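You operate a simulated robot arm through the tools that you are given. There is no shell and no other tool.

You run a simulated robot arm. Do the job below in one go: nothing can be reset, and whatever is moved stays where it is left.

TASK
Put things in order on the red bench top. At the end: the white element from the red bench top stands on top of the flat purple carton (marked "CORN PUFFS"); the clear cup with a grey foot stands where the red element stood; the red element from the red bench top is in the yellow crate; the gold element from the red bench top stands where the clear cup with a grey foot stood; whatever was shut is shut again. Leave all else as you found it, and nothing knocked over.

Only the result counts: the job must be done as asked and must still hold three seconds after the hand-in. Knocking over, shifting, dropping, spilling or breaking anything else fails it.

THE ROBOT
A 6-joint arm with a two-finger gripper, fixed in place. Base frame: the origin is at the foot of the arm, x ahead of it, y to its left, z up. Readings come in mm, rad, newtons and seconds.
With the tool pointing down near the work surface it reaches from about 240 to 620 mm from the base axis. Its first joint turns from -1.152 to 1.152 rad. Payload 1.37 kg.
The tool frame sits at the grasp point between the pads (the TCP): z along the fingers, y along the line on which they close. The tips reach 22 mm beyond it. Largest opening 92 mm; the body of the gripper starts 65 mm behind the TCP.
Orientation is that of the tool frame in the base frame, as a unit quaternion [x, y, z, w]. With the fingers straight down and closing along the base's y, the tool's x points along the base's -x, its y along +y and its z along -z.

THE INTERFACE
- The arm moves only by the tool send_rows. Its argument "steps" is text: rows parted by semicolons, each of 7 numbers parted by spaces: the gripper command, from -1 (fully open) to 1 (shut), values between in proportion, then the shift along the base's x, y, z in m, then the turn, a rotation vector about the base's x, y, z in rad. In form: grip tx ty tz wx wy wz; .... A call has 1 to 20 rows; each row shifts and turns the commanded pose from where the row before left it. Rows are played at 5 a second. More than 50 mm and 0.15 rad between two rows, or a gripper value outside its range, and nothing of the call is played. A pose out of reach is approached as far as the arm can. The call stops where the force on the tool passes 40 N (or 10 N more than at its start, if that is more) or the arm is blocked; 0.2 s more then pass. Each finger halts on what it meets, pressing with about 26 N; the grip force reading is that of the motor and also rises with nothing between the fingers. The clock runs only during rows and for 0.2 s after the last one: add rows that do not move to give the fingers time. The reply holds the time, the measured pose of the TCP, the force on the tool along the base axes, the opening and the grip force, in the units named above and with some noise, with the torque about the TCP (base axes, N m) and any sound that the robot's microphone picked up.
- Cameras (640 x 400 px; columns grow to the right, rows downward): "scene" is fixed at [34, -443.3, 567.4]; the picture's right is [0.71, -0.70, 0.00], its down [-0.50, -0.51, -0.70] and it looks along [0.49, 0.50, -0.71] (base axes); focal length 214 px, centre (320, 200). "wrist" rides on the gripper at [71, 19, -102] in the tool frame; the picture's right is [-0.26, 0.97, 0.00], its down [-0.75, -0.20, -0.62] and it looks along [-0.60, -0.16, 0.78] (tool axes); focal length 280 px, centre (320, 200). There is no depth. A picture from a camera that has moved, and an enlarged one, comes with that camera's place and axes in the base frame and with its lens.
- get_image(camera): a new picture of that camera. It takes no simulated time.
- enlarge(camera, box): a new picture of the part [left, top, right, bottom] of that camera's present view, enlarged. It takes no simulated time.
- hand_in(): hands the job in; it is judged then, once.

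Places have to be worked out from the pictures, the camera data and where the tool is seen. Open the gripper and draw the arm clear of the work before you hand the job in, unless the task says otherwise.

The tools are called as name(argument=value, ...) on one line, values as JSON. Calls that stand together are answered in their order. send_rows: Moves the arm, as the interface text tells. Its arguments: {"type":"object","properties":{"steps":{"type":"string"}},"required":["steps"]} The other tools are called the same way: get_image (camera) takes a picture; enlarge (camera, box) takes an enlarged picture of a part of a camera's view; hand_in () hands the job in.

At the start:

```text
time_s: 0.0
tcp_pos: [452.3, 86.0, 361.1]
tcp_rot: [0.0, 1.0, -0.001, 0.0]
wrist_force: [0.3, -0.6, 0.2]
ft_torque: [-0.01, 0.01, -0.02]
gripper_width: 92.3
grasp_force: 0.0
```

scene: 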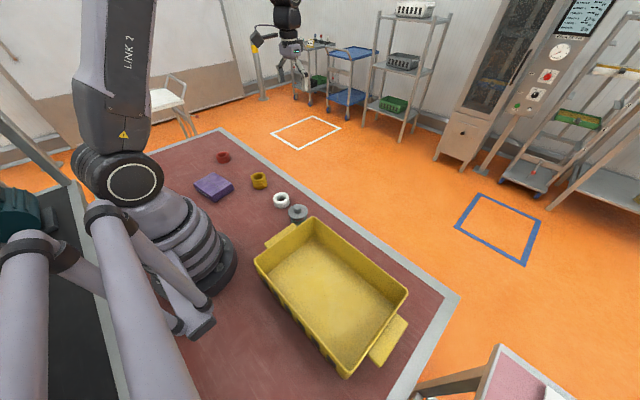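
wrist: 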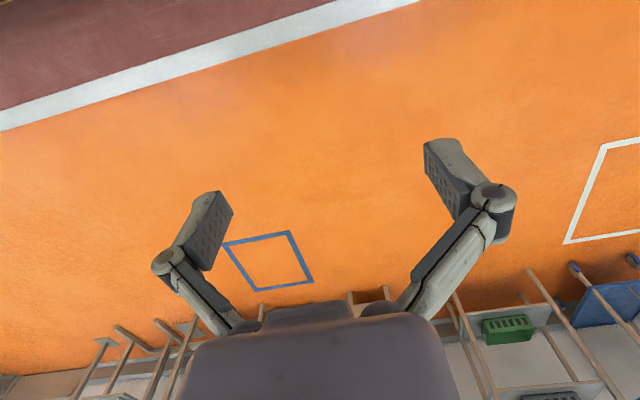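

The scene shows a red bench with a yellow crate, a grey-footed cup, white, gold and red elements and a purple carton. I enlarge the work area to see the details.

enlarge(camera="scene", box=[180, 130, 340, 230])

enlarge(camera="scene", box=[240, 200, 440, 390])

```text
4.00 times, centred on (260, 180) of scene
camera zoom: at [34.0, -443.3, 567.4], right [0.71, -0.7, 0.0], down [-0.5, -0.51, -0.7], along [0.49, 0.5, -0.71], focal length 858 px, centre (560, 280)
```

zoom: 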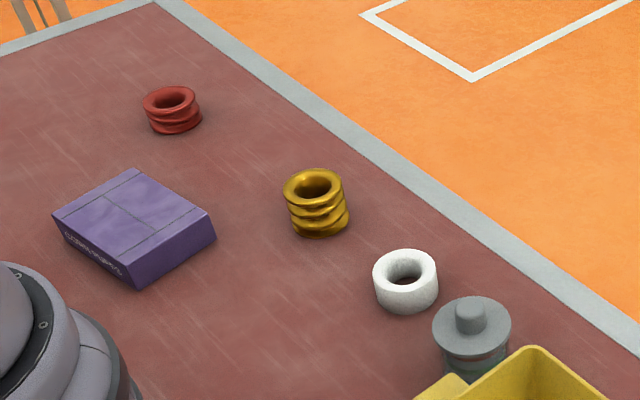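

```text
2.11 times, centred on (340, 295) of scene
camera zoom: at [34.0, -443.3, 567.4], right [0.71, -0.7, 0.0], down [-0.5, -0.51, -0.7], along [0.49, 0.5, -0.71], focal length 452 px, centre (278, 0)
```

zoom: 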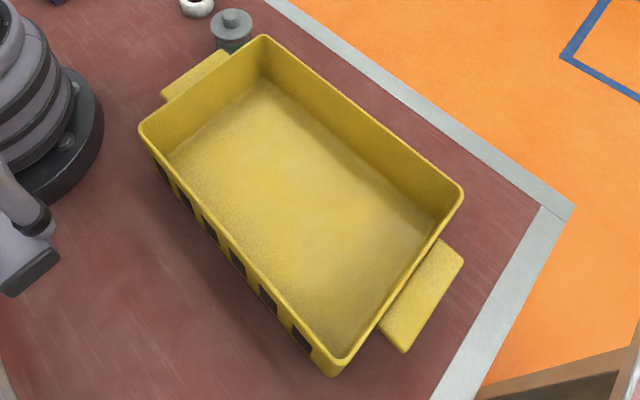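

Rough estimates from the scene picture: red about (294,446), gold (312,183), white (310,38), cup about (295,-78), and the crate from about y -140 onward. I move the arm back so the wrist camera can see the white element and the cup.

send_rows(steps="-1 -0.038 -0.014 -0.012 0 0 0;-1 -0.038 -0.014 -0.012 0 0 0;-1 -0.038 -0.014 -0.012 0 0 0;-1 -0.038 -0.014 -0.012 0 0 0;-1 0 0 0 0 0 0;-1 0 0 0 0 0 0")

get_image(camera="wrist")

get_image(camera="scene")

```text
time_s: 1.4
tcp_pos: [300.3, 28.5, 312.3]
tcp_rot: [0.001, 1.0, 0.0, 0.0]
wrist_force: [-0.7, 0.2, 0.0]
ft_torque: [0.02, 0.01, 0.01]
gripper_width: 92.0
grasp_force: 0.1
```

```text
taken
camera wrist: at [228.0, 47.4, 415.4], right [0.26, 0.97, 0.0], down [0.75, -0.2, 0.63], along [0.6, -0.16, -0.78], focal length 280 px, centre (320, 200)
```

wrist: 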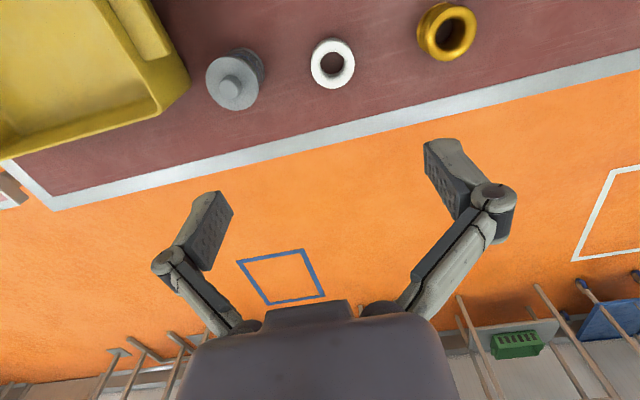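

```text
taken
```

scene: 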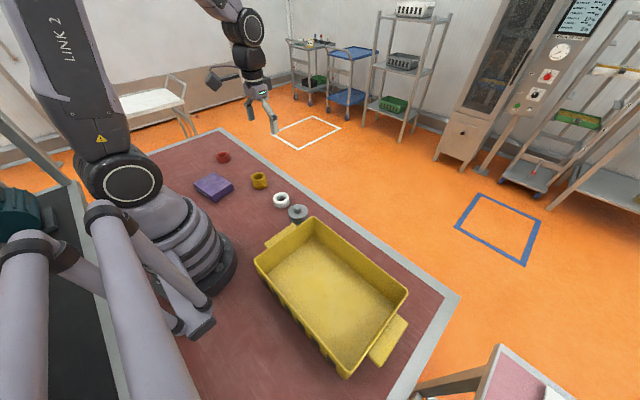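

The wrist camera sees cup, white and gold. I enlarge the upper part.

enlarge(camera="wrist", box=[180, 0, 500, 140])

enlarge(camera="wrist", box=[180, 30, 300, 120])

enlarge(camera="scene", box=[265, 180, 335, 235])

```text
2.00 times, centred on (340, 70) of wrist
camera zoom: at [228.0, 47.4, 415.4], right [0.26, 0.97, 0.0], down [0.75, -0.2, 0.63], along [0.6, -0.16, -0.78], focal length 561 px, centre (280, 460)
```

zoom: 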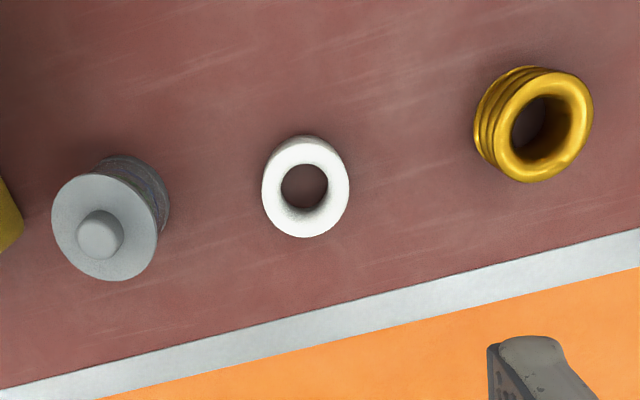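

```text
4.44 times, centred on (240, 75) of wrist
camera zoom: at [228.0, 47.4, 415.4], right [0.26, 0.97, 0.0], down [0.75, -0.2, 0.63], along [0.6, -0.16, -0.78], focal length 1246 px, centre (676, 756)
```

zoom: 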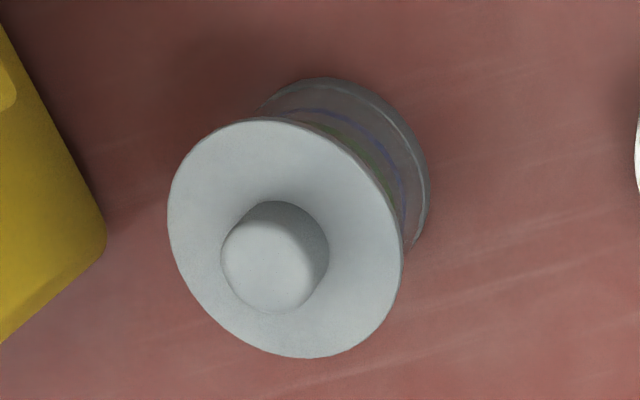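

```text
7.27 times, centred on (300, 208) of scene
camera zoom: at [34.0, -443.3, 567.4], right [0.71, -0.7, 0.0], down [-0.5, -0.51, -0.7], along [0.49, 0.5, -0.71], focal length 1560 px, centre (466, 146)
```

zoom: 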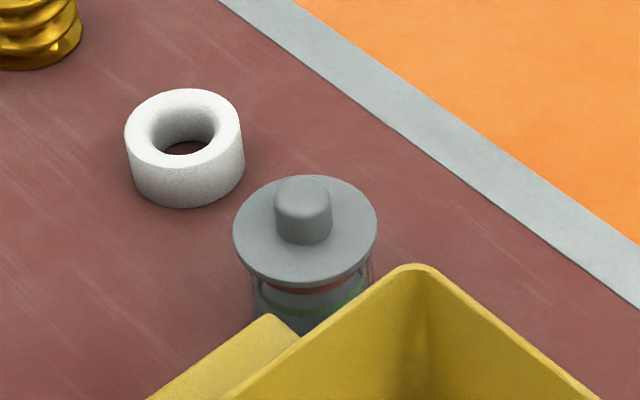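

The cup carries a grey lid with a knob that is wider than the cup (about 68 mm high), so it counts as "shut". Next I move over to look at the purple carton and the red element with the wrist camera.

send_rows(steps="-1 -0.0164 0.0373 0 0 0 0;-1 -0.0164 0.0373 0 0 0 0;-1 -0.0164 0.0373 0 0 0 0;-1 -0.0164 0.0373 0 0 0 0;-1 -0.0164 0.0373 0 0 0 0;-1 -0.0164 0.0373 0 0 0 0;-1 -0.0164 0.0373 0 0 0 0;-1 0 0 0 0 0 0;-1 0 0 0 0 0 0")

get_image(camera="wrist")

enlarge(camera="wrist", box=[160, 0, 480, 200])

```text
time_s: 3.4
tcp_pos: [184.0, 291.6, 314.3]
tcp_rot: [0.0, 1.0, 0.0, 0.0]
wrist_force: [-0.6, -0.8, -0.9]
ft_torque: [0.01, 0.02, 0.01]
gripper_width: 92.0
grasp_force: 0.0
```

```text
taken
camera wrist: at [112.6, 309.7, 416.0], right [0.26, 0.96, 0.0], down [0.75, -0.2, 0.62], along [0.6, -0.16, -0.78], focal length 280 px, centre (320, 200)
```

wrist: 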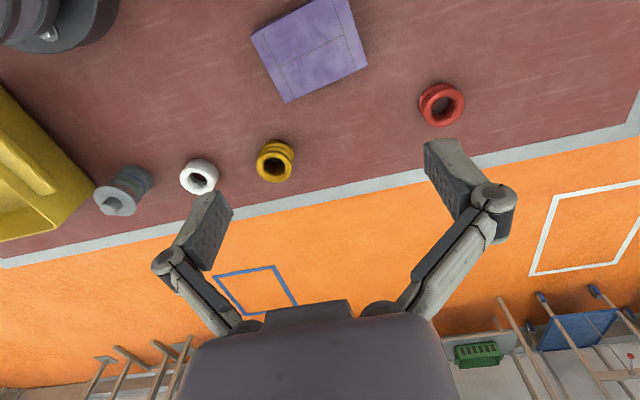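

```text
2.00 times, centred on (320, 100) of wrist
camera zoom: at [112.6, 309.7, 416.0], right [0.26, 0.96, 0.0], down [0.75, -0.2, 0.62], along [0.6, -0.16, -0.78], focal length 561 px, centre (320, 400)
```

zoom: 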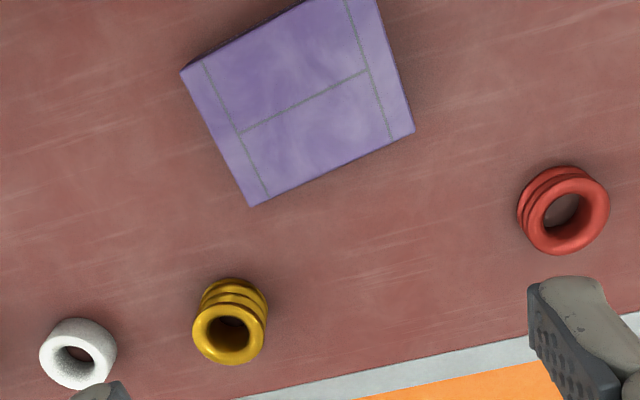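

From this view: carton top centre ≈ (179,281), 88 × 116 mm, white ≈ (319,41), gold ≈ (315,181), red ≈ (291,437). I move above the white element at about 150 mm and look again.

send_rows(steps="-1 0.0169 -0.0313 -0.0205 0 0 0;-1 0.0169 -0.0313 -0.0205 0 0 0;-1 0.0169 -0.0313 -0.0205 0 0 0;-1 0.0169 -0.0313 -0.0205 0 0 0;-1 0.0169 -0.0313 -0.0205 0 0 0;-1 0.0169 -0.0313 -0.0205 0 0 0;-1 0.0169 -0.0313 -0.0205 0 0 0;-1 0.0169 -0.0313 -0.0205 0 0 0;-1 0 0 0 0 0 0;-1 0 0 0 0 0 0")

get_image(camera="wrist")

enlarge(camera="scene", box=[185, 160, 245, 210])

```text
time_s: 5.6
tcp_pos: [318.8, 40.8, 149.4]
tcp_rot: [0.0, 1.0, 0.0, 0.0]
wrist_force: [0.6, -0.4, 0.0]
ft_torque: [-0.02, 0.03, -0.02]
gripper_width: 91.6
grasp_force: 0.0
```

```text
taken
camera wrist: at [247.3, 59.4, 251.9], right [0.26, 0.97, 0.0], down [0.75, -0.2, 0.62], along [0.6, -0.16, -0.78], focal length 280 px, centre (320, 200)
```

wrist: 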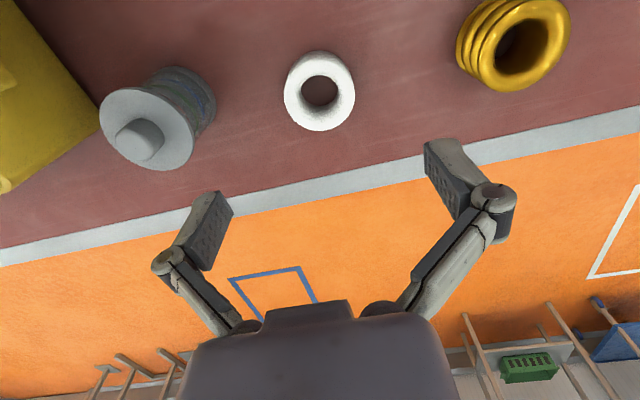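

```text
8.00 times, centred on (215, 185) of scene
camera zoom: at [34.0, -443.3, 567.4], right [0.71, -0.7, 0.0], down [-0.5, -0.51, -0.7], along [0.49, 0.5, -0.71], focal length 1716 px, centre (1160, 320)
```

zoom: 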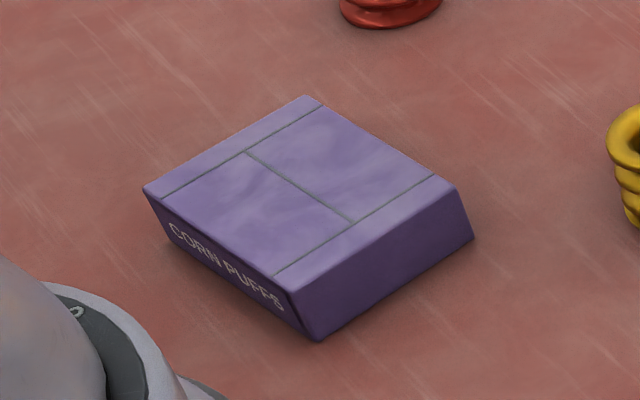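

White is at about (316,41), right under the gripper; the carton height works out at about 35 mm. I lower to z≈26 and close on the white ring.

send_rows(steps="-1 -0.0005 0 -0.03 0 0 0;-1 -0.0005 0 -0.03 0 0 0;-1 -0.0005 0 -0.03 0 0 0;-1 -0.0005 0 -0.015 0 0 0;-1 0 0 -0.01 0 0 0;-1 0 0 -0.008 0 0 0;-1 0 0 0 0 0 0")

get_image(camera="scene")

get_image(camera="wrist")

```text
time_s: 7.2
tcp_pos: [318.4, 42.3, 27.2]
tcp_rot: [0.0, 1.0, 0.0, 0.0]
wrist_force: [0.2, 0.0, -0.4]
ft_torque: [0.01, 0.01, -0.04]
gripper_width: 92.1
grasp_force: 0.1
```

```text
taken
```

scene: 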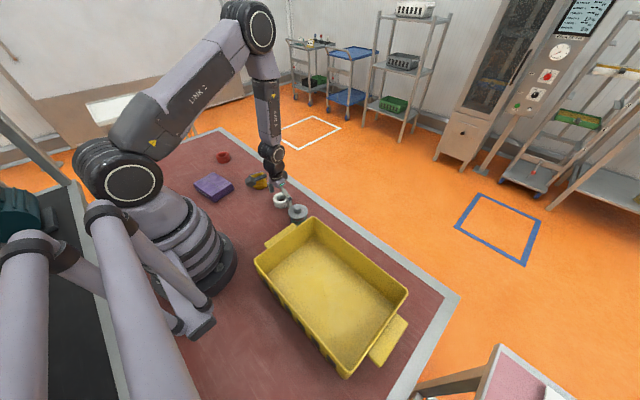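

```text
taken
camera wrist: at [246.4, 59.7, 128.6], right [0.26, 0.97, 0.0], down [0.75, -0.2, 0.63], along [0.6, -0.16, -0.78], focal length 280 px, centre (320, 200)
```

wrist: 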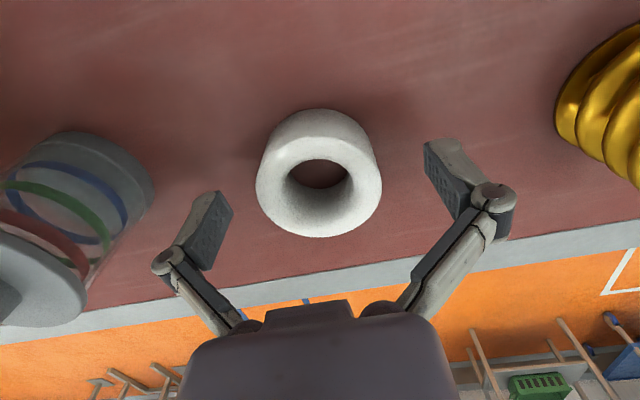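

The white ring sits centred between the fingers. I close on it and wait for the grip.

send_rows(steps="1 -0.0015 0 0 0 0 0;1 0 0 0 0 0 0;1 0 0 0 0 0 0;1 0 0 0 0 0 0;1 0 0 0 0 0 0;1 0 0 0 0 0 0")

```text
time_s: 8.6
tcp_pos: [314.5, 41.4, 26.8]
tcp_rot: [-0.001, 1.0, 0.0, 0.001]
wrist_force: [-1.5, -0.2, 11.6]
ft_torque: [0.01, 0.01, -0.09]
gripper_width: 55.3
grasp_force: 26.1
```

It gripped at 55 mm width with a modest upward force. I lift it gently and check.

send_rows(steps="1 0 0 0.01 0 0 0;1 0 0 0.02 0 0 0;1 0 0 0.03 0 0 0;1 0 0 0.035 0 0 0;1 0 0 0.035 0 0 0;1 0 0 0 0 0 0")

get_image(camera="wrist")

enlarge(camera="scene", box=[230, 100, 350, 240])

```text
time_s: 10.0
tcp_pos: [317.9, 39.3, 154.5]
tcp_rot: [0.0, 1.0, 0.001, 0.0]
wrist_force: [0.7, -0.4, -1.2]
ft_torque: [-0.01, -0.06, -0.03]
gripper_width: 55.1
grasp_force: 25.4
```

```text
taken
camera wrist: at [245.7, 58.3, 257.2], right [0.26, 0.97, 0.0], down [0.75, -0.2, 0.62], along [0.6, -0.16, -0.78], focal length 280 px, centre (320, 200)
```

wrist: 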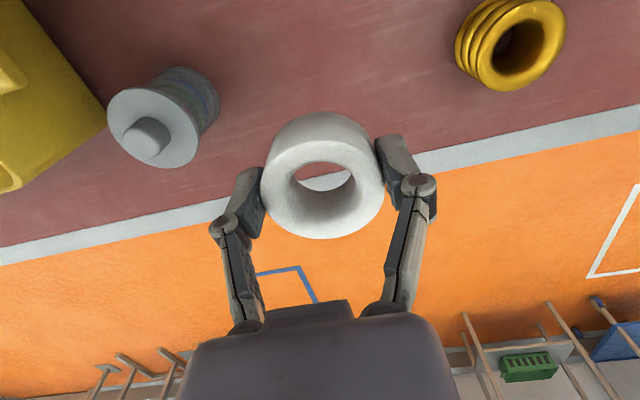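

```text
2.86 times, centred on (290, 170) of scene
camera zoom: at [34.0, -443.3, 567.4], right [0.71, -0.7, 0.0], down [-0.5, -0.51, -0.7], along [0.49, 0.5, -0.71], focal length 613 px, centre (406, 286)
```

zoom: 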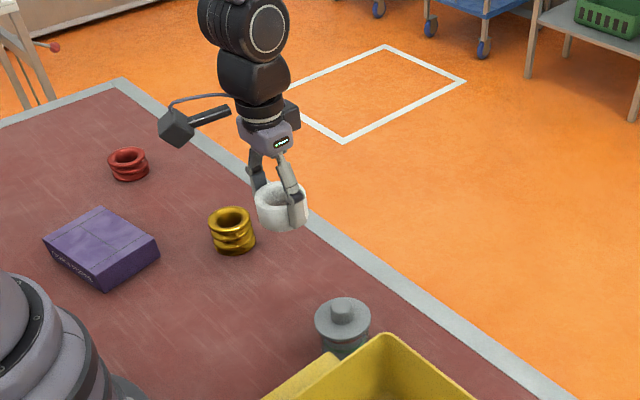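

The ring is held firmly and level. I carry it over the carton centre (179,281) at the present height.

send_rows(steps="1 -0.0198 0.0345 0 0 0 0;1 -0.0198 0.0345 0 0 0 0;1 -0.0198 0.0345 0 0 0 0;1 -0.0198 0.0345 0 0 0 0;1 -0.0198 0.0345 0 0 0 0;1 -0.0198 0.0345 0 0 0 0;1 -0.0198 0.0345 0 0 0 0;1 0 0 0 0 0 0;1 0 0 0 0 0 0")

get_image(camera="wrist")

enlarge(camera="scene", box=[150, 90, 290, 220])

```text
time_s: 12.0
tcp_pos: [178.6, 281.7, 159.3]
tcp_rot: [0.0, 1.0, 0.0, 0.0]
wrist_force: [-0.1, 1.1, -1.3]
ft_torque: [-0.01, 0.02, 0.01]
gripper_width: 55.0
grasp_force: 25.6
```

```text
taken
camera wrist: at [107.2, 299.7, 260.5], right [0.26, 0.96, 0.0], down [0.75, -0.2, 0.62], along [0.6, -0.16, -0.78], focal length 280 px, centre (320, 200)
```

wrist: 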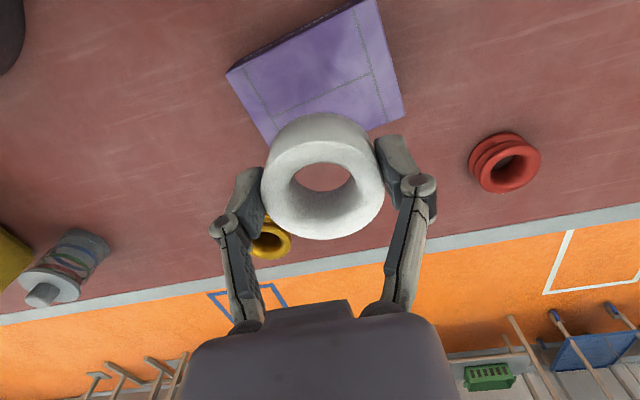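

```text
3.08 times, centred on (220, 155) of scene
camera zoom: at [34.0, -443.3, 567.4], right [0.71, -0.7, 0.0], down [-0.5, -0.51, -0.7], along [0.49, 0.5, -0.71], focal length 660 px, centre (628, 338)
```

zoom: 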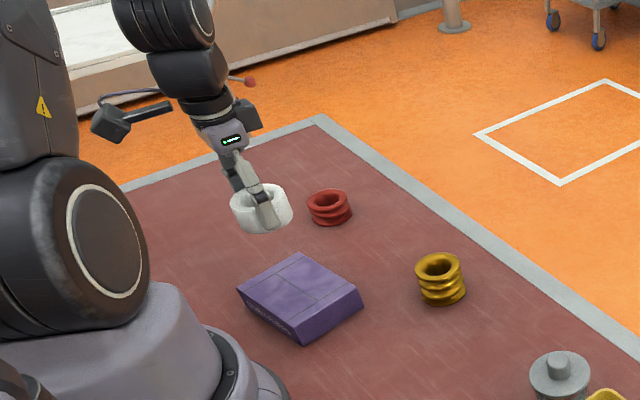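

The carton centre is confirmed at (177,280). I lower the ring to just above the carton top.

send_rows(steps="1 0 0 -0.03 0 0 0;1 0 0 -0.03 0 0 0;1 0 0 -0.018 0 0 0;1 0 0 -0.008 0 0 0;1 0 0 -0.004 0 0 0;1 0 0 0 0 0 0;1 0 0 0 0 0 0")

enlarge(camera="scene", box=[170, 140, 260, 220])

get_image(camera="wrist")

```text
time_s: 13.6
tcp_pos: [178.8, 282.0, 68.5]
tcp_rot: [0.0, 1.0, 0.0, -0.001]
wrist_force: [-0.1, 0.8, -0.6]
ft_torque: [0.0, 0.01, 0.03]
gripper_width: 54.6
grasp_force: 26.1
```

```text
5.00 times, centred on (215, 180) of scene
camera zoom: at [34.0, -443.3, 567.4], right [0.71, -0.7, 0.0], down [-0.5, -0.51, -0.7], along [0.49, 0.5, -0.71], focal length 1072 px, centre (845, 300)
```

zoom: 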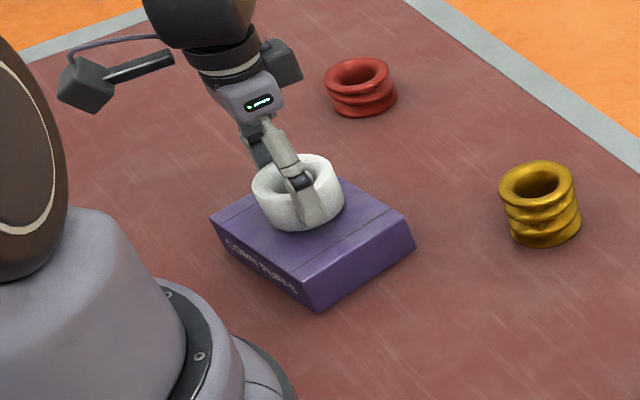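

```text
taken
camera wrist: at [107.0, 300.4, 168.8], right [0.26, 0.97, 0.0], down [0.75, -0.2, 0.62], along [0.6, -0.16, -0.78], focal length 280 px, centre (320, 200)
```

wrist: 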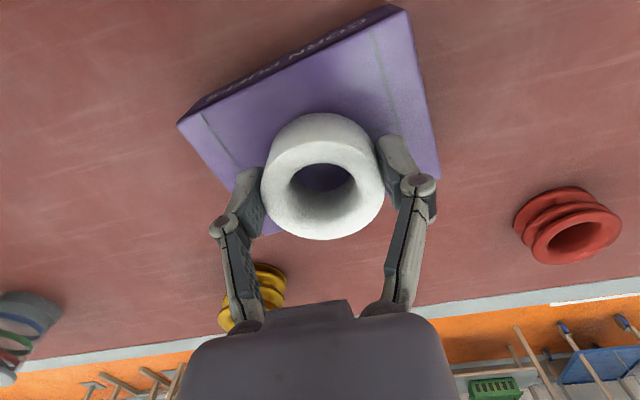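

The ring hovers roughly 6 mm above the carton. I lower in small steps and watch the force.

send_rows(steps="1 0 0 -0.002 0 0 0;1 0 0 -0.002 0 0 0;1 0 0 0 0 0 0")

```text
time_s: 14.4
tcp_pos: [177.9, 281.9, 62.5]
tcp_rot: [0.0, 1.0, 0.001, 0.0]
wrist_force: [0.1, 1.0, -0.2]
ft_torque: [-0.01, -0.01, 0.01]
gripper_width: 54.7
grasp_force: 26.2
```

No contact yet at about 63–64 mm. I go down by 1 mm steps.

send_rows(steps="1 0 0 -0.001 0 0 0;1 0 0 0 0 0 0")

send_rows(steps="1 0 0 -0.001 0 0 0;1 0 0 0 0 0 0")

```text
time_s: 15.0
tcp_pos: [177.6, 281.9, 61.9]
tcp_rot: [0.0, 1.0, 0.0, 0.001]
wrist_force: [0.1, -0.3, -0.8]
ft_torque: [0.03, 0.02, 0.02]
gripper_width: 54.6
grasp_force: 25.9
```

```text
time_s: 15.6
tcp_pos: [178.5, 282.3, 61.3]
tcp_rot: [0.0, 1.0, 0.0, -0.001]
wrist_force: [-5.9, -1.8, 18.6]
ft_torque: [0.02, 0.02, -0.08]
gripper_width: 54.8
grasp_force: 26.4
```

Contact is felt (18.6 N), so the ring rests on the carton. I unload half a millimetre and open the fingers.

send_rows(steps="1 0 0 0.0006 0 0 0;0 0 0 0 0 0 0;-0.5 0 0 0 0 0 0;-1 0 0 0 0 0 0;-1 0 0 0 0 0 0;-1 0 0 0 0 0 0")

get_image(camera="wrist")

```text
time_s: 17.0
tcp_pos: [177.4, 282.1, 61.0]
tcp_rot: [0.0, 1.0, 0.0, 0.0]
wrist_force: [0.4, 0.4, -0.1]
ft_torque: [0.02, -0.01, 0.02]
gripper_width: 92.2
grasp_force: 0.0
```

```text
taken
camera wrist: at [106.7, 300.6, 162.9], right [0.26, 0.97, 0.0], down [0.75, -0.2, 0.62], along [0.6, -0.16, -0.78], focal length 280 px, centre (320, 200)
```

wrist: 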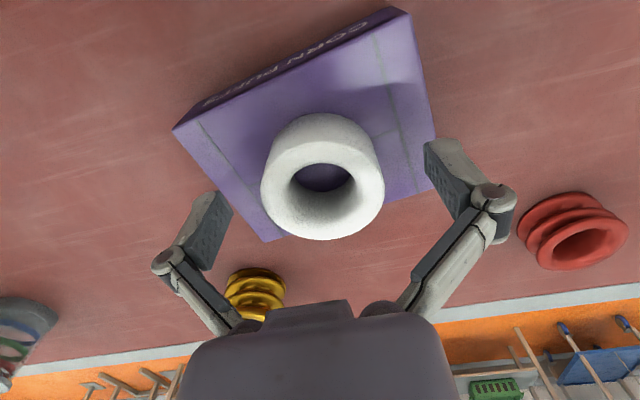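

The white ring stands on the carton. I rise straight up and go above the red element at about (291,437), then look.

send_rows(steps="-1 0 0 0.02 0 0 0;-1 0 0 0.035 0 0 0;-1 0 0 0.035 0 0 0;-1 0.0226 0.031 0 0 0 0;-1 0.0226 0.031 0 0 0 0;-1 0.0226 0.031 0 0 0 0;-1 0.0226 0.031 0 0 0 0;-1 0.0226 0.031 0 0 0 0;-1 0 0 0 0 0 0;-1 0 0 0 0 0 0")

get_image(camera="wrist")

enlarge(camera="wrist", box=[240, 0, 400, 140])

enlarge(camera="scene", box=[180, 120, 300, 220])

```text
time_s: 19.2
tcp_pos: [290.1, 437.7, 152.2]
tcp_rot: [0.001, 1.0, 0.0, 0.0]
wrist_force: [0.5, 0.5, -1.1]
ft_torque: [0.0, 0.01, 0.01]
gripper_width: 92.0
grasp_force: 0.1
```

```text
taken
camera wrist: at [218.5, 455.9, 254.1], right [0.26, 0.97, 0.0], down [0.75, -0.2, 0.62], along [0.6, -0.16, -0.78], focal length 280 px, centre (320, 200)
```

wrist: 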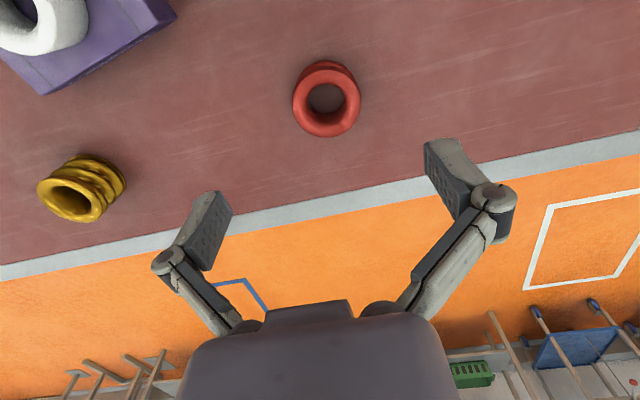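

```text
2.86 times, centred on (320, 70) of wrist
camera zoom: at [218.5, 455.9, 254.1], right [0.26, 0.97, 0.0], down [0.75, -0.2, 0.62], along [0.6, -0.16, -0.78], focal length 801 px, centre (320, 571)
```

zoom: 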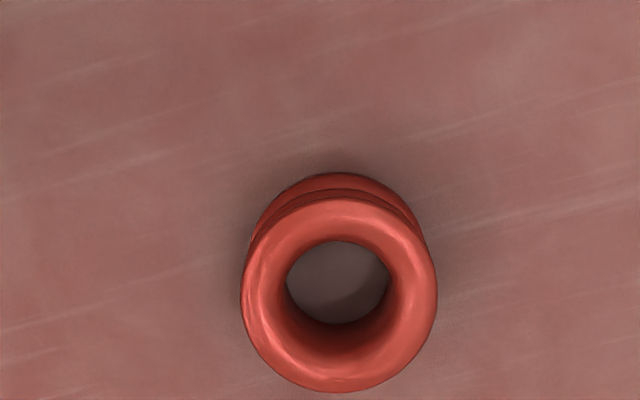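

```text
4.00 times, centred on (240, 170) of scene
camera zoom: at [34.0, -443.3, 567.4], right [0.71, -0.7, 0.0], down [-0.5, -0.51, -0.7], along [0.49, 0.5, -0.71], focal length 858 px, centre (640, 320)
```

zoom: 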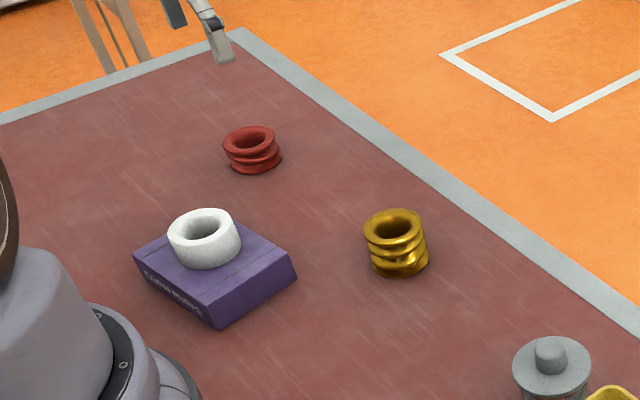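

Red measures about 55 mm across at ≈ (295.5,441). I shift to centre on it and lower to z≈26, then check before closing.

send_rows(steps="-1 0.004 0.004 -0.03 0 0 0;-1 0 0 -0.035 0 0 0;-1 0 0 -0.03 0 0 0;-1 0 0 -0.018 0 0 0;-1 0 0 -0.011 0 0 0;-1 0 0 0 0 0 0;-1 0 0 0 0 0 0")

get_image(camera="wrist")

enlarge(camera="wrist", box=[220, 80, 420, 260])

```text
time_s: 20.8
tcp_pos: [295.2, 439.6, 26.0]
tcp_rot: [0.0, 1.0, 0.0, 0.0]
wrist_force: [-0.6, -0.2, 0.6]
ft_torque: [0.02, -0.03, -0.05]
gripper_width: 92.0
grasp_force: 0.0
```

```text
taken
camera wrist: at [223.4, 459.0, 128.6], right [0.26, 0.97, 0.0], down [0.75, -0.2, 0.63], along [0.6, -0.16, -0.78], focal length 280 px, centre (320, 200)
```

wrist: 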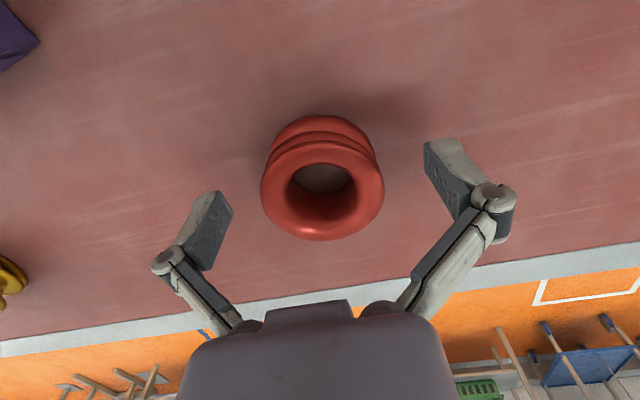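

```text
2.22 times, centred on (320, 170) of wrist
camera zoom: at [223.4, 459.0, 128.6], right [0.26, 0.97, 0.0], down [0.75, -0.2, 0.63], along [0.6, -0.16, -0.78], focal length 623 px, centre (320, 267)
```

zoom: 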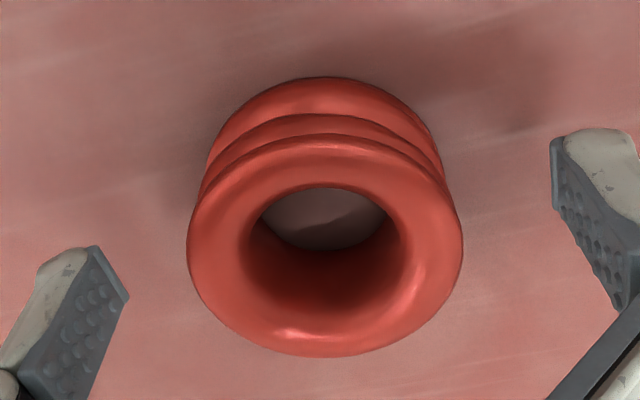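

Red appears in the same picture position as the white ring did when gripped, so the red spot equals the present commanded pose, about (295.6,441.2). I close on it.

send_rows(steps="1 0 0 0 0 0 0;1 0 0 0 0 0 0;1 0 0 0 0 0 0;1 0 0 0 0 0 0;1 0 0 0 0 0 0")

get_image(camera="wrist")

```text
time_s: 22.0
tcp_pos: [295.0, 440.0, 27.2]
tcp_rot: [0.0, 1.0, 0.0, 0.0]
wrist_force: [-0.5, -1.1, 5.6]
ft_torque: [-0.23, 0.02, -0.02]
gripper_width: 55.4
grasp_force: 26.6
```

```text
taken
camera wrist: at [223.4, 459.0, 129.0], right [0.26, 0.97, 0.0], down [0.75, -0.2, 0.63], along [0.6, -0.16, -0.78], focal length 280 px, centre (320, 200)
```

wrist: 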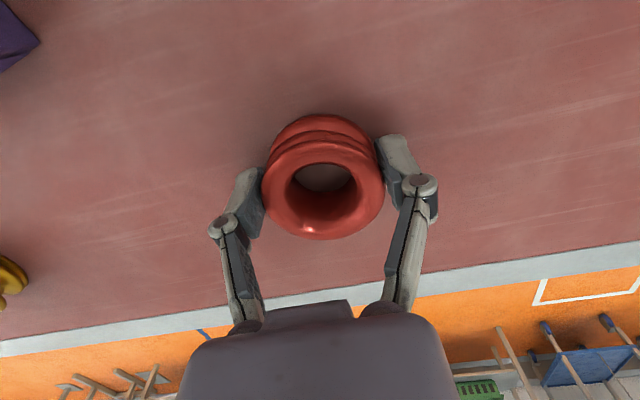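

Red is gripped at 55.4 mm. I lift it to about 200 mm and carry it toward the crate, stopping above it for a look.

send_rows(steps="1 0 0 0.01 0 0 0;1 0 0 0.03 0 0 0;1 0 0 0.035 0 0 0;1 0 0 0.035 0 0 0;1 0 0 0.035 0 0 0;1 0 0 0.03 0 0 0;1 0.0027 -0.0379 0 0 0 0;1 0.0027 -0.0379 0 0 0 0;1 0.0027 -0.0379 0 0 0 0;1 0.0027 -0.0379 0 0 0 0;1 0.0027 -0.0379 0 0 0 0;1 0.0027 -0.0379 0 0 0 0;1 0.0027 -0.0379 0 0 0 0;1 0.0027 -0.0379 0 0 0 0;1 0.0027 -0.0379 0 0 0 0;1 0 0 0 0 0 0")

get_image(camera="wrist")

enlarge(camera="wrist", box=[0, 0, 260, 180])

```text
time_s: 25.4
tcp_pos: [317.7, 103.1, 200.4]
tcp_rot: [0.0, 1.0, 0.001, 0.001]
wrist_force: [0.5, 0.3, -1.4]
ft_torque: [-0.02, 0.02, -0.01]
gripper_width: 55.3
grasp_force: 26.5
```

```text
taken
camera wrist: at [246.9, 120.1, 302.9], right [0.26, 0.97, 0.0], down [0.75, -0.2, 0.62], along [0.6, -0.16, -0.78], focal length 280 px, centre (320, 200)
```

wrist: 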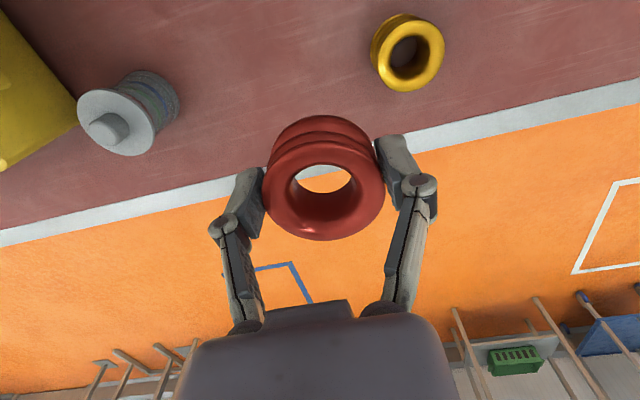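

```text
2.22 times, centred on (130, 90) of wrist
camera zoom: at [246.9, 120.1, 302.9], right [0.26, 0.97, 0.0], down [0.75, -0.2, 0.62], along [0.6, -0.16, -0.78], focal length 623 px, centre (742, 444)
```

zoom: 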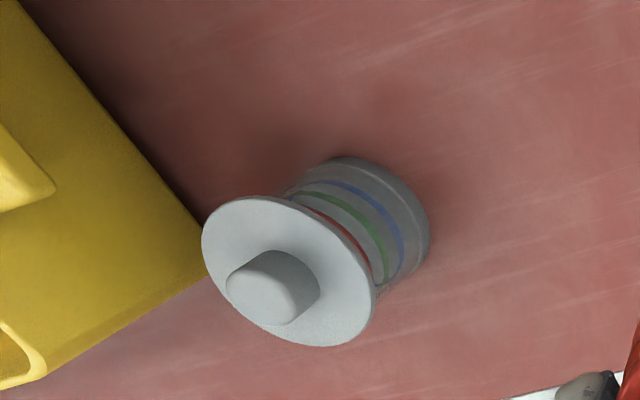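

Red is held well. I continue at 200 mm height to above the crate at about (230,-230).

send_rows(steps="1 -0.01 -0.0367 0 0 0 0;1 -0.01 -0.0367 0 0 0 0;1 -0.01 -0.0367 0 0 0 0;1 -0.01 -0.0367 0 0 0 0;1 -0.01 -0.0367 0 0 0 0;1 -0.01 -0.0367 0 0 0 0;1 -0.01 -0.0367 0 0 0 0;1 -0.01 -0.0367 0 0 0 0;1 -0.01 -0.0367 0 0 0 0;1 0 0 0 0 0 0;1 0 0 0 0 0 0")

get_image(camera="wrist")

get_image(camera="scene")

```text
time_s: 27.8
tcp_pos: [228.3, -232.0, 202.3]
tcp_rot: [0.0, 1.0, 0.001, 0.0]
wrist_force: [0.8, -0.1, -1.2]
ft_torque: [-0.02, 0.03, -0.02]
gripper_width: 55.2
grasp_force: 26.0
```

```text
taken
camera wrist: at [157.0, -213.0, 304.2], right [0.26, 0.97, 0.0], down [0.75, -0.2, 0.62], along [0.6, -0.16, -0.78], focal length 280 px, centre (320, 200)
```

wrist: 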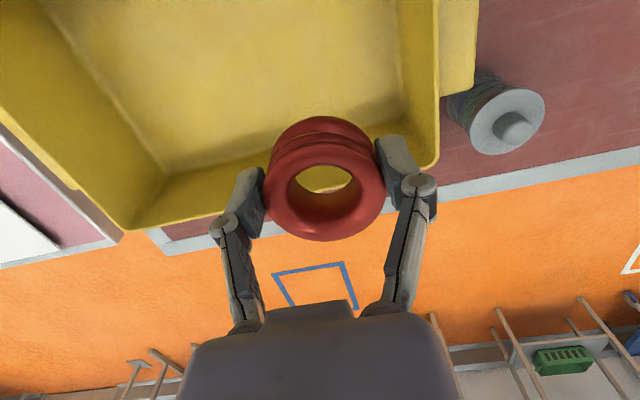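

```text
taken
```

scene: 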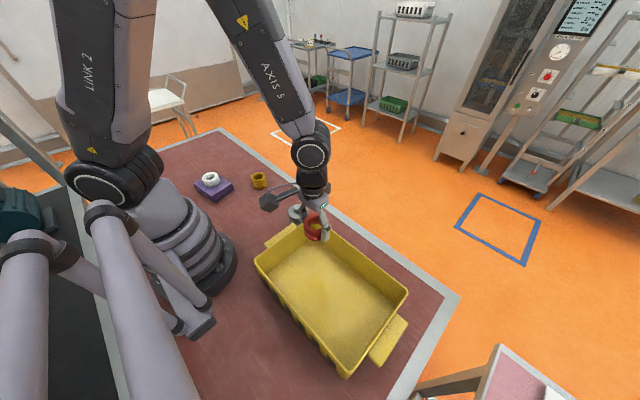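

The crate rim is about 95 mm high, spanning x≈101–303, y≈-148…-445. I shift to (218,-252) to stay clear of the walls and lower the ring into the crate.

send_rows(steps="1 -0.0055 -0.0105 0 0 0 0;1 -0.0055 -0.0105 0 0 0 0;1 0 0 -0.03 0 0 0;1 0 0 -0.035 0 0 0;1 0 0 -0.035 0 0 0;1 0 0 -0.03 0 0 0;1 0 0 -0.015 0 0 0;1 0 0 0 0 0 0;1 0 0 0 0 0 0")

get_image(camera="wrist")

enlarge(camera="scene", box=[240, 160, 420, 380])

```text
time_s: 29.8
tcp_pos: [218.7, -252.5, 56.9]
tcp_rot: [0.001, 1.0, 0.0, 0.0]
wrist_force: [0.4, 0.2, -1.3]
ft_torque: [0.03, 0.0, 0.0]
gripper_width: 54.9
grasp_force: 26.0
```

```text
taken
camera wrist: at [147.3, -233.6, 159.3], right [0.26, 0.97, 0.0], down [0.75, -0.2, 0.63], along [0.6, -0.16, -0.78], focal length 280 px, centre (320, 200)
```

wrist: 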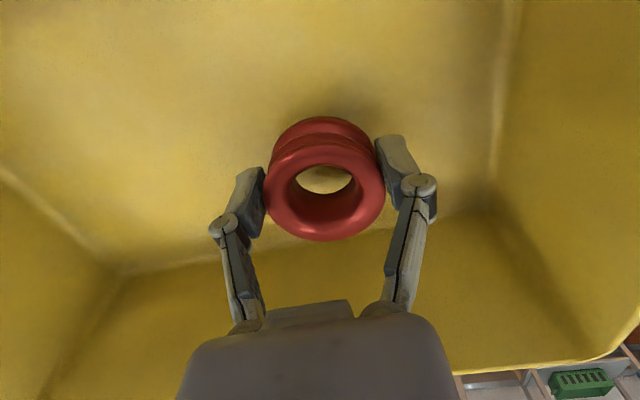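

```text
1.82 times, centred on (330, 270) of scene
camera zoom: at [34.0, -443.3, 567.4], right [0.71, -0.7, 0.0], down [-0.5, -0.51, -0.7], along [0.49, 0.5, -0.71], focal length 390 px, centre (302, 73)
```

zoom: 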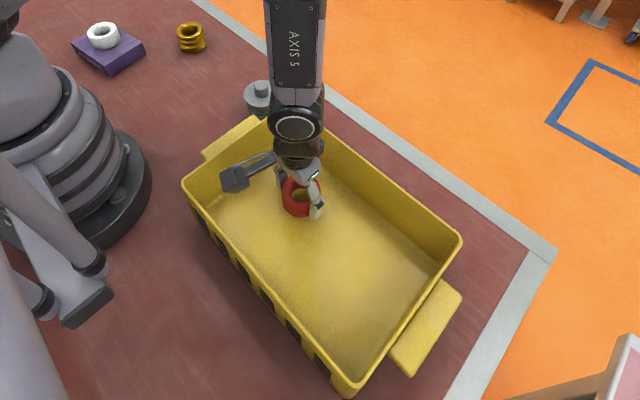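

The ring is well inside the crate with clearance all around. I lower in finer steps until contact.

send_rows(steps="1 0 0 -0.01 0 0 0;1 0 0 -0.007 0 0 0;1 0 0 -0.003 0 0 0;1 0 0 0 0 0 0")

send_rows(steps="1 0 0 -0.0015 0 0 0;1 0 0 0 0 0 0")

send_rows(steps="1 0 0 -0.0015 0 0 0;1 0 0 0 0 0 0")

```text
time_s: 30.8
tcp_pos: [218.2, -253.1, 37.6]
tcp_rot: [0.0, 1.0, 0.0, 0.001]
wrist_force: [-4.7, -3.2, 18.6]
ft_torque: [-0.09, -0.07, 0.12]
gripper_width: 54.8
grasp_force: 26.2
```

```text
time_s: 31.4
tcp_pos: [218.2, -252.5, 35.3]
tcp_rot: [0.0, 1.0, -0.002, 0.001]
wrist_force: [-2.0, -5.8, 17.9]
ft_torque: [-0.21, -0.07, 0.02]
gripper_width: 54.1
grasp_force: 26.0
```

```text
time_s: 32.0
tcp_pos: [218.4, -252.5, 33.6]
tcp_rot: [-0.001, 1.0, 0.0, -0.001]
wrist_force: [-0.9, -5.1, 18.4]
ft_torque: [-0.2, -0.11, 0.06]
gripper_width: 53.9
grasp_force: 25.7
```

Contact came at z≈37 (crate floor about 10 mm); the ring slid slightly in the fingers but rests on the floor. I raise 1.5 mm and open.

send_rows(steps="1 0 0 0.0015 0 0 0;0.2 0 0 0 0 0 0;-0.4 0 0 0 0 0 0;-1 0 0 0 0 0 0;-1 0 0 0 0 0 0;-1 0 0 0 0 0 0")

get_image(camera="wrist")

```text
time_s: 33.4
tcp_pos: [217.0, -251.7, 35.4]
tcp_rot: [0.0, 1.0, 0.0, 0.0]
wrist_force: [-0.1, 0.1, -0.2]
ft_torque: [-0.03, 0.0, -0.01]
gripper_width: 92.1
grasp_force: 0.1
```

```text
taken
camera wrist: at [146.2, -233.0, 137.3], right [0.26, 0.97, 0.0], down [0.75, -0.2, 0.63], along [0.6, -0.16, -0.78], focal length 280 px, centre (320, 200)
```

wrist: 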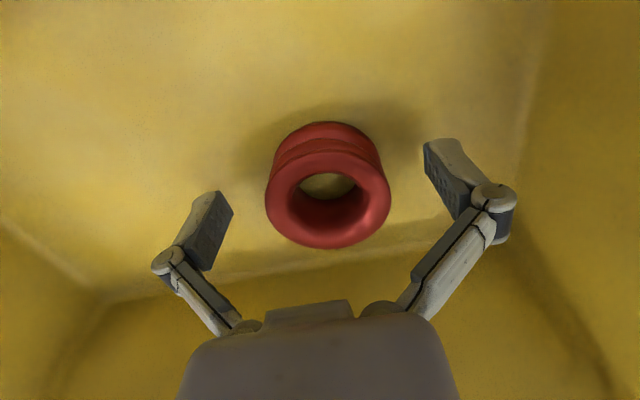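

Red stands upright on the crate floor. I rise straight up and move above the cup at about (297,-80) to measure it.

send_rows(steps="-1 0 0 0.02 0 0 0;-1 0 0 0.035 0 0 0;-1 0 0 0.035 0 0 0;-1 0 0 0.035 0 0 0;-1 0 0 0.04 0 0 0;-1 0.0156 0.0342 0 0 0 0;-1 0.0156 0.0342 0 0 0 0;-1 0.0156 0.0342 0 0 0 0;-1 0.0156 0.0342 0 0 0 0;-1 0.0156 0.0342 0 0 0 0;-1 0 0 0 0 0 0;-1 0 0 0 0 0 0")

get_image(camera="wrist")

enlarge(camera="wrist", box=[240, 0, 400, 140])

enlarge(camera="scene", box=[240, 180, 420, 380])

```text
time_s: 36.0
tcp_pos: [296.4, -77.9, 200.1]
tcp_rot: [0.0, 1.0, -0.001, 0.0]
wrist_force: [0.5, 0.4, 0.3]
ft_torque: [0.01, -0.01, -0.01]
gripper_width: 92.1
grasp_force: 0.1
```

```text
taken
camera wrist: at [225.2, -59.4, 302.1], right [0.26, 0.96, 0.0], down [0.75, -0.2, 0.62], along [0.6, -0.16, -0.78], focal length 280 px, centre (320, 200)
```

wrist: 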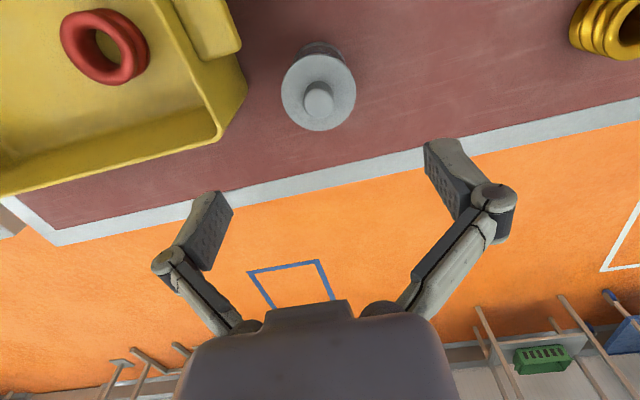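

```text
2.86 times, centred on (320, 70) of wrist
camera zoom: at [225.2, -59.4, 302.1], right [0.26, 0.96, 0.0], down [0.75, -0.2, 0.62], along [0.6, -0.16, -0.78], focal length 801 px, centre (320, 571)
```

zoom: 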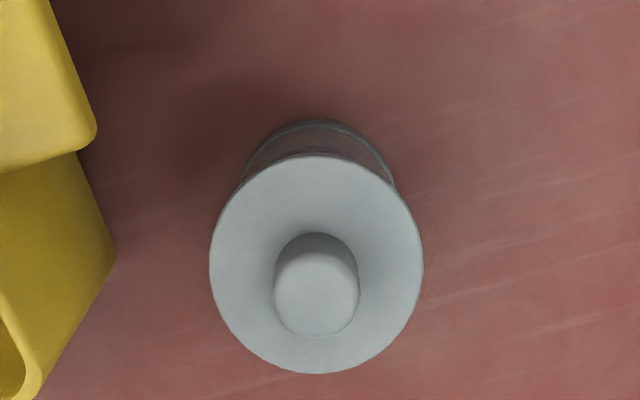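

```text
2.00 times, centred on (330, 280) of scene
camera zoom: at [34.0, -443.3, 567.4], right [0.71, -0.7, 0.0], down [-0.5, -0.51, -0.7], along [0.49, 0.5, -0.71], focal length 429 px, centre (300, 40)
```

zoom: 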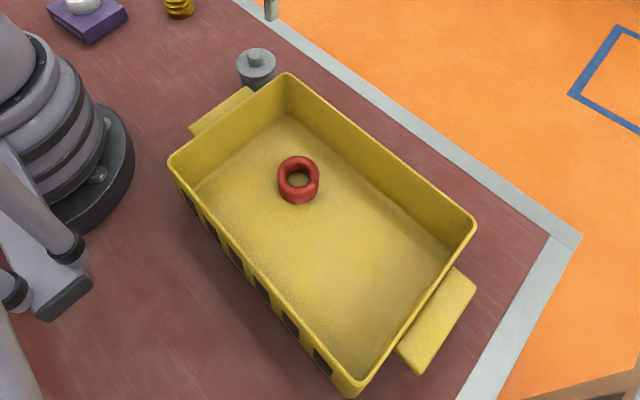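

Seen from here the lid is 61 mm wide on a ~53 mm cup with a ~22 mm knob, so the fingers cannot hold the cup under the lid; I will take the lid off by its knob, set it on the free spot where white stood, move the cup, and put the lid back. I narrow the opening to about 50 mm and lower to z≈140 to align on the knob.

send_rows(steps="-0.1 0 -0.001 0 0 0 0;-0.1 0 0 -0.03 0 0 0;-0.1 0 0 -0.03 0 0 0;-0.1 0 0 0 0 0 0;-0.1 0 0 0 0 0 0;-0.1 0 0 0 0 0 0")

get_image(camera="wrist")

enlarge(camera="wrist", box=[230, 60, 410, 220])

enlarge(camera="scene", box=[255, 150, 345, 240])

```text
time_s: 37.4
tcp_pos: [296.2, -77.9, 139.0]
tcp_rot: [0.0, 1.0, 0.0, 0.0]
wrist_force: [-1.0, 0.3, 0.3]
ft_torque: [-0.04, -0.02, 0.0]
gripper_width: 50.7
grasp_force: 0.1
```

```text
taken
camera wrist: at [224.4, -60.3, 240.8], right [0.26, 0.97, 0.0], down [0.75, -0.2, 0.63], along [0.6, -0.16, -0.78], focal length 280 px, centre (320, 200)
```

wrist: 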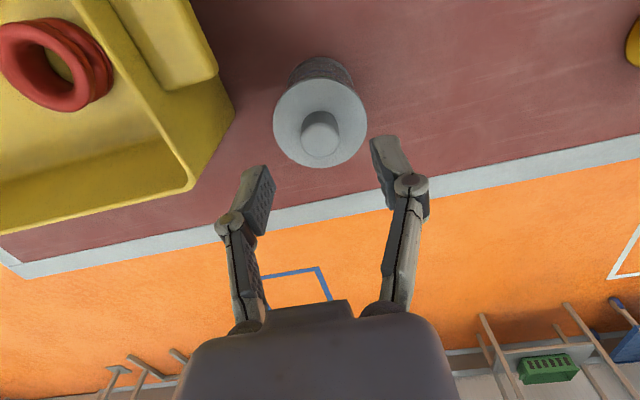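

```text
2.50 times, centred on (320, 140) of wrist
camera zoom: at [224.4, -60.3, 240.8], right [0.26, 0.97, 0.0], down [0.75, -0.2, 0.63], along [0.6, -0.16, -0.78], focal length 701 px, centre (320, 350)
```

zoom: 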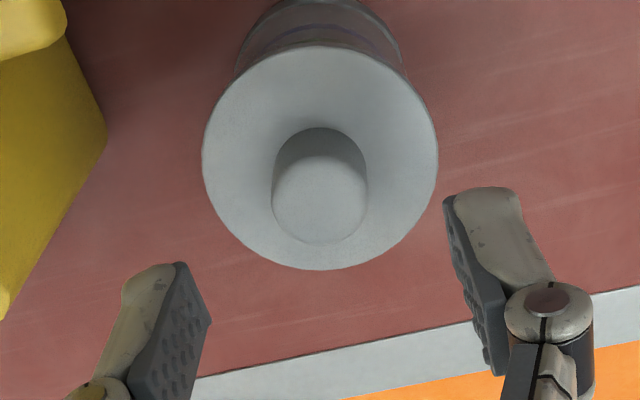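

```text
4.44 times, centred on (300, 195) of scene
camera zoom: at [34.0, -443.3, 567.4], right [0.71, -0.7, 0.0], down [-0.5, -0.51, -0.7], along [0.49, 0.5, -0.71], focal length 953 px, centre (409, 222)
```

zoom: 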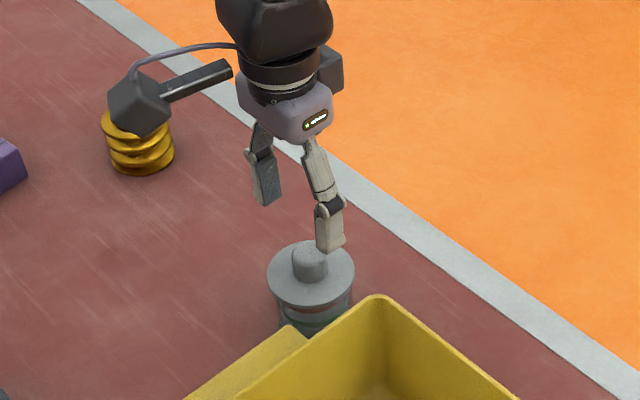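

The lid is centred on the tool axis (disc at z≈70, knob top ≈ 93). I lower to z≈95 so the tips stay above the disc, without closing yet.

send_rows(steps="-0.1 0 0 -0.02 0 0 0;-0.1 0 0 -0.015 0 0 0;-0.1 0 0 -0.01 0 0 0;-0.1 0 0 0 0 0 0")

get_image(camera="wrist")

enlarge(camera="wrist", box=[230, 80, 410, 240])

enlarge(camera="scene", box=[265, 170, 335, 235])

```text
time_s: 38.4
tcp_pos: [296.1, -80.9, 94.8]
tcp_rot: [0.0, 1.0, 0.0, -0.001]
wrist_force: [-0.7, 0.5, -0.2]
ft_torque: [0.01, -0.01, -0.02]
gripper_width: 50.5
grasp_force: 0.1
```

```text
taken
camera wrist: at [224.4, -62.5, 196.9], right [0.26, 0.97, 0.0], down [0.75, -0.2, 0.63], along [0.6, -0.16, -0.78], focal length 280 px, centre (320, 200)
```

wrist: 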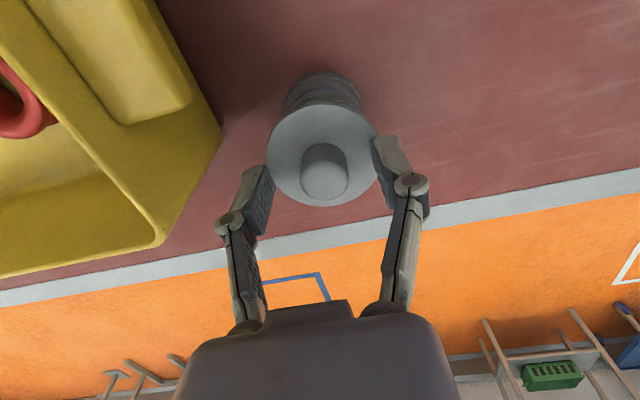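

```text
2.50 times, centred on (320, 160) of wrist
camera zoom: at [224.4, -62.5, 196.9], right [0.26, 0.97, 0.0], down [0.75, -0.2, 0.63], along [0.6, -0.16, -0.78], focal length 701 px, centre (320, 300)
```

zoom: 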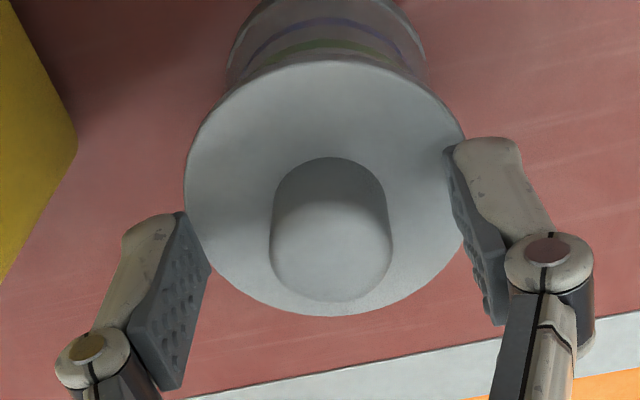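

```text
6.15 times, centred on (300, 202) of scene
camera zoom: at [34.0, -443.3, 567.4], right [0.71, -0.7, 0.0], down [-0.5, -0.51, -0.7], along [0.49, 0.5, -0.71], focal length 1320 px, centre (443, 185)
```

zoom: 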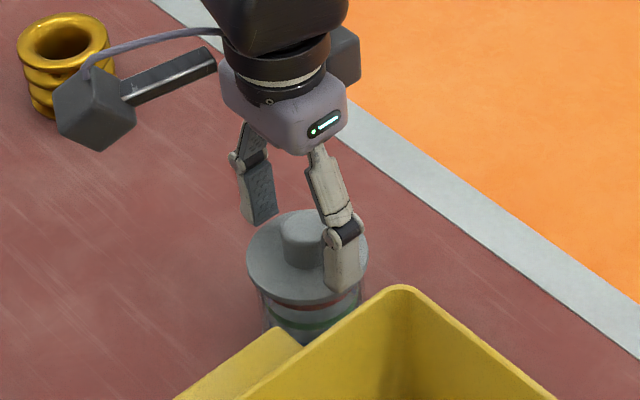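

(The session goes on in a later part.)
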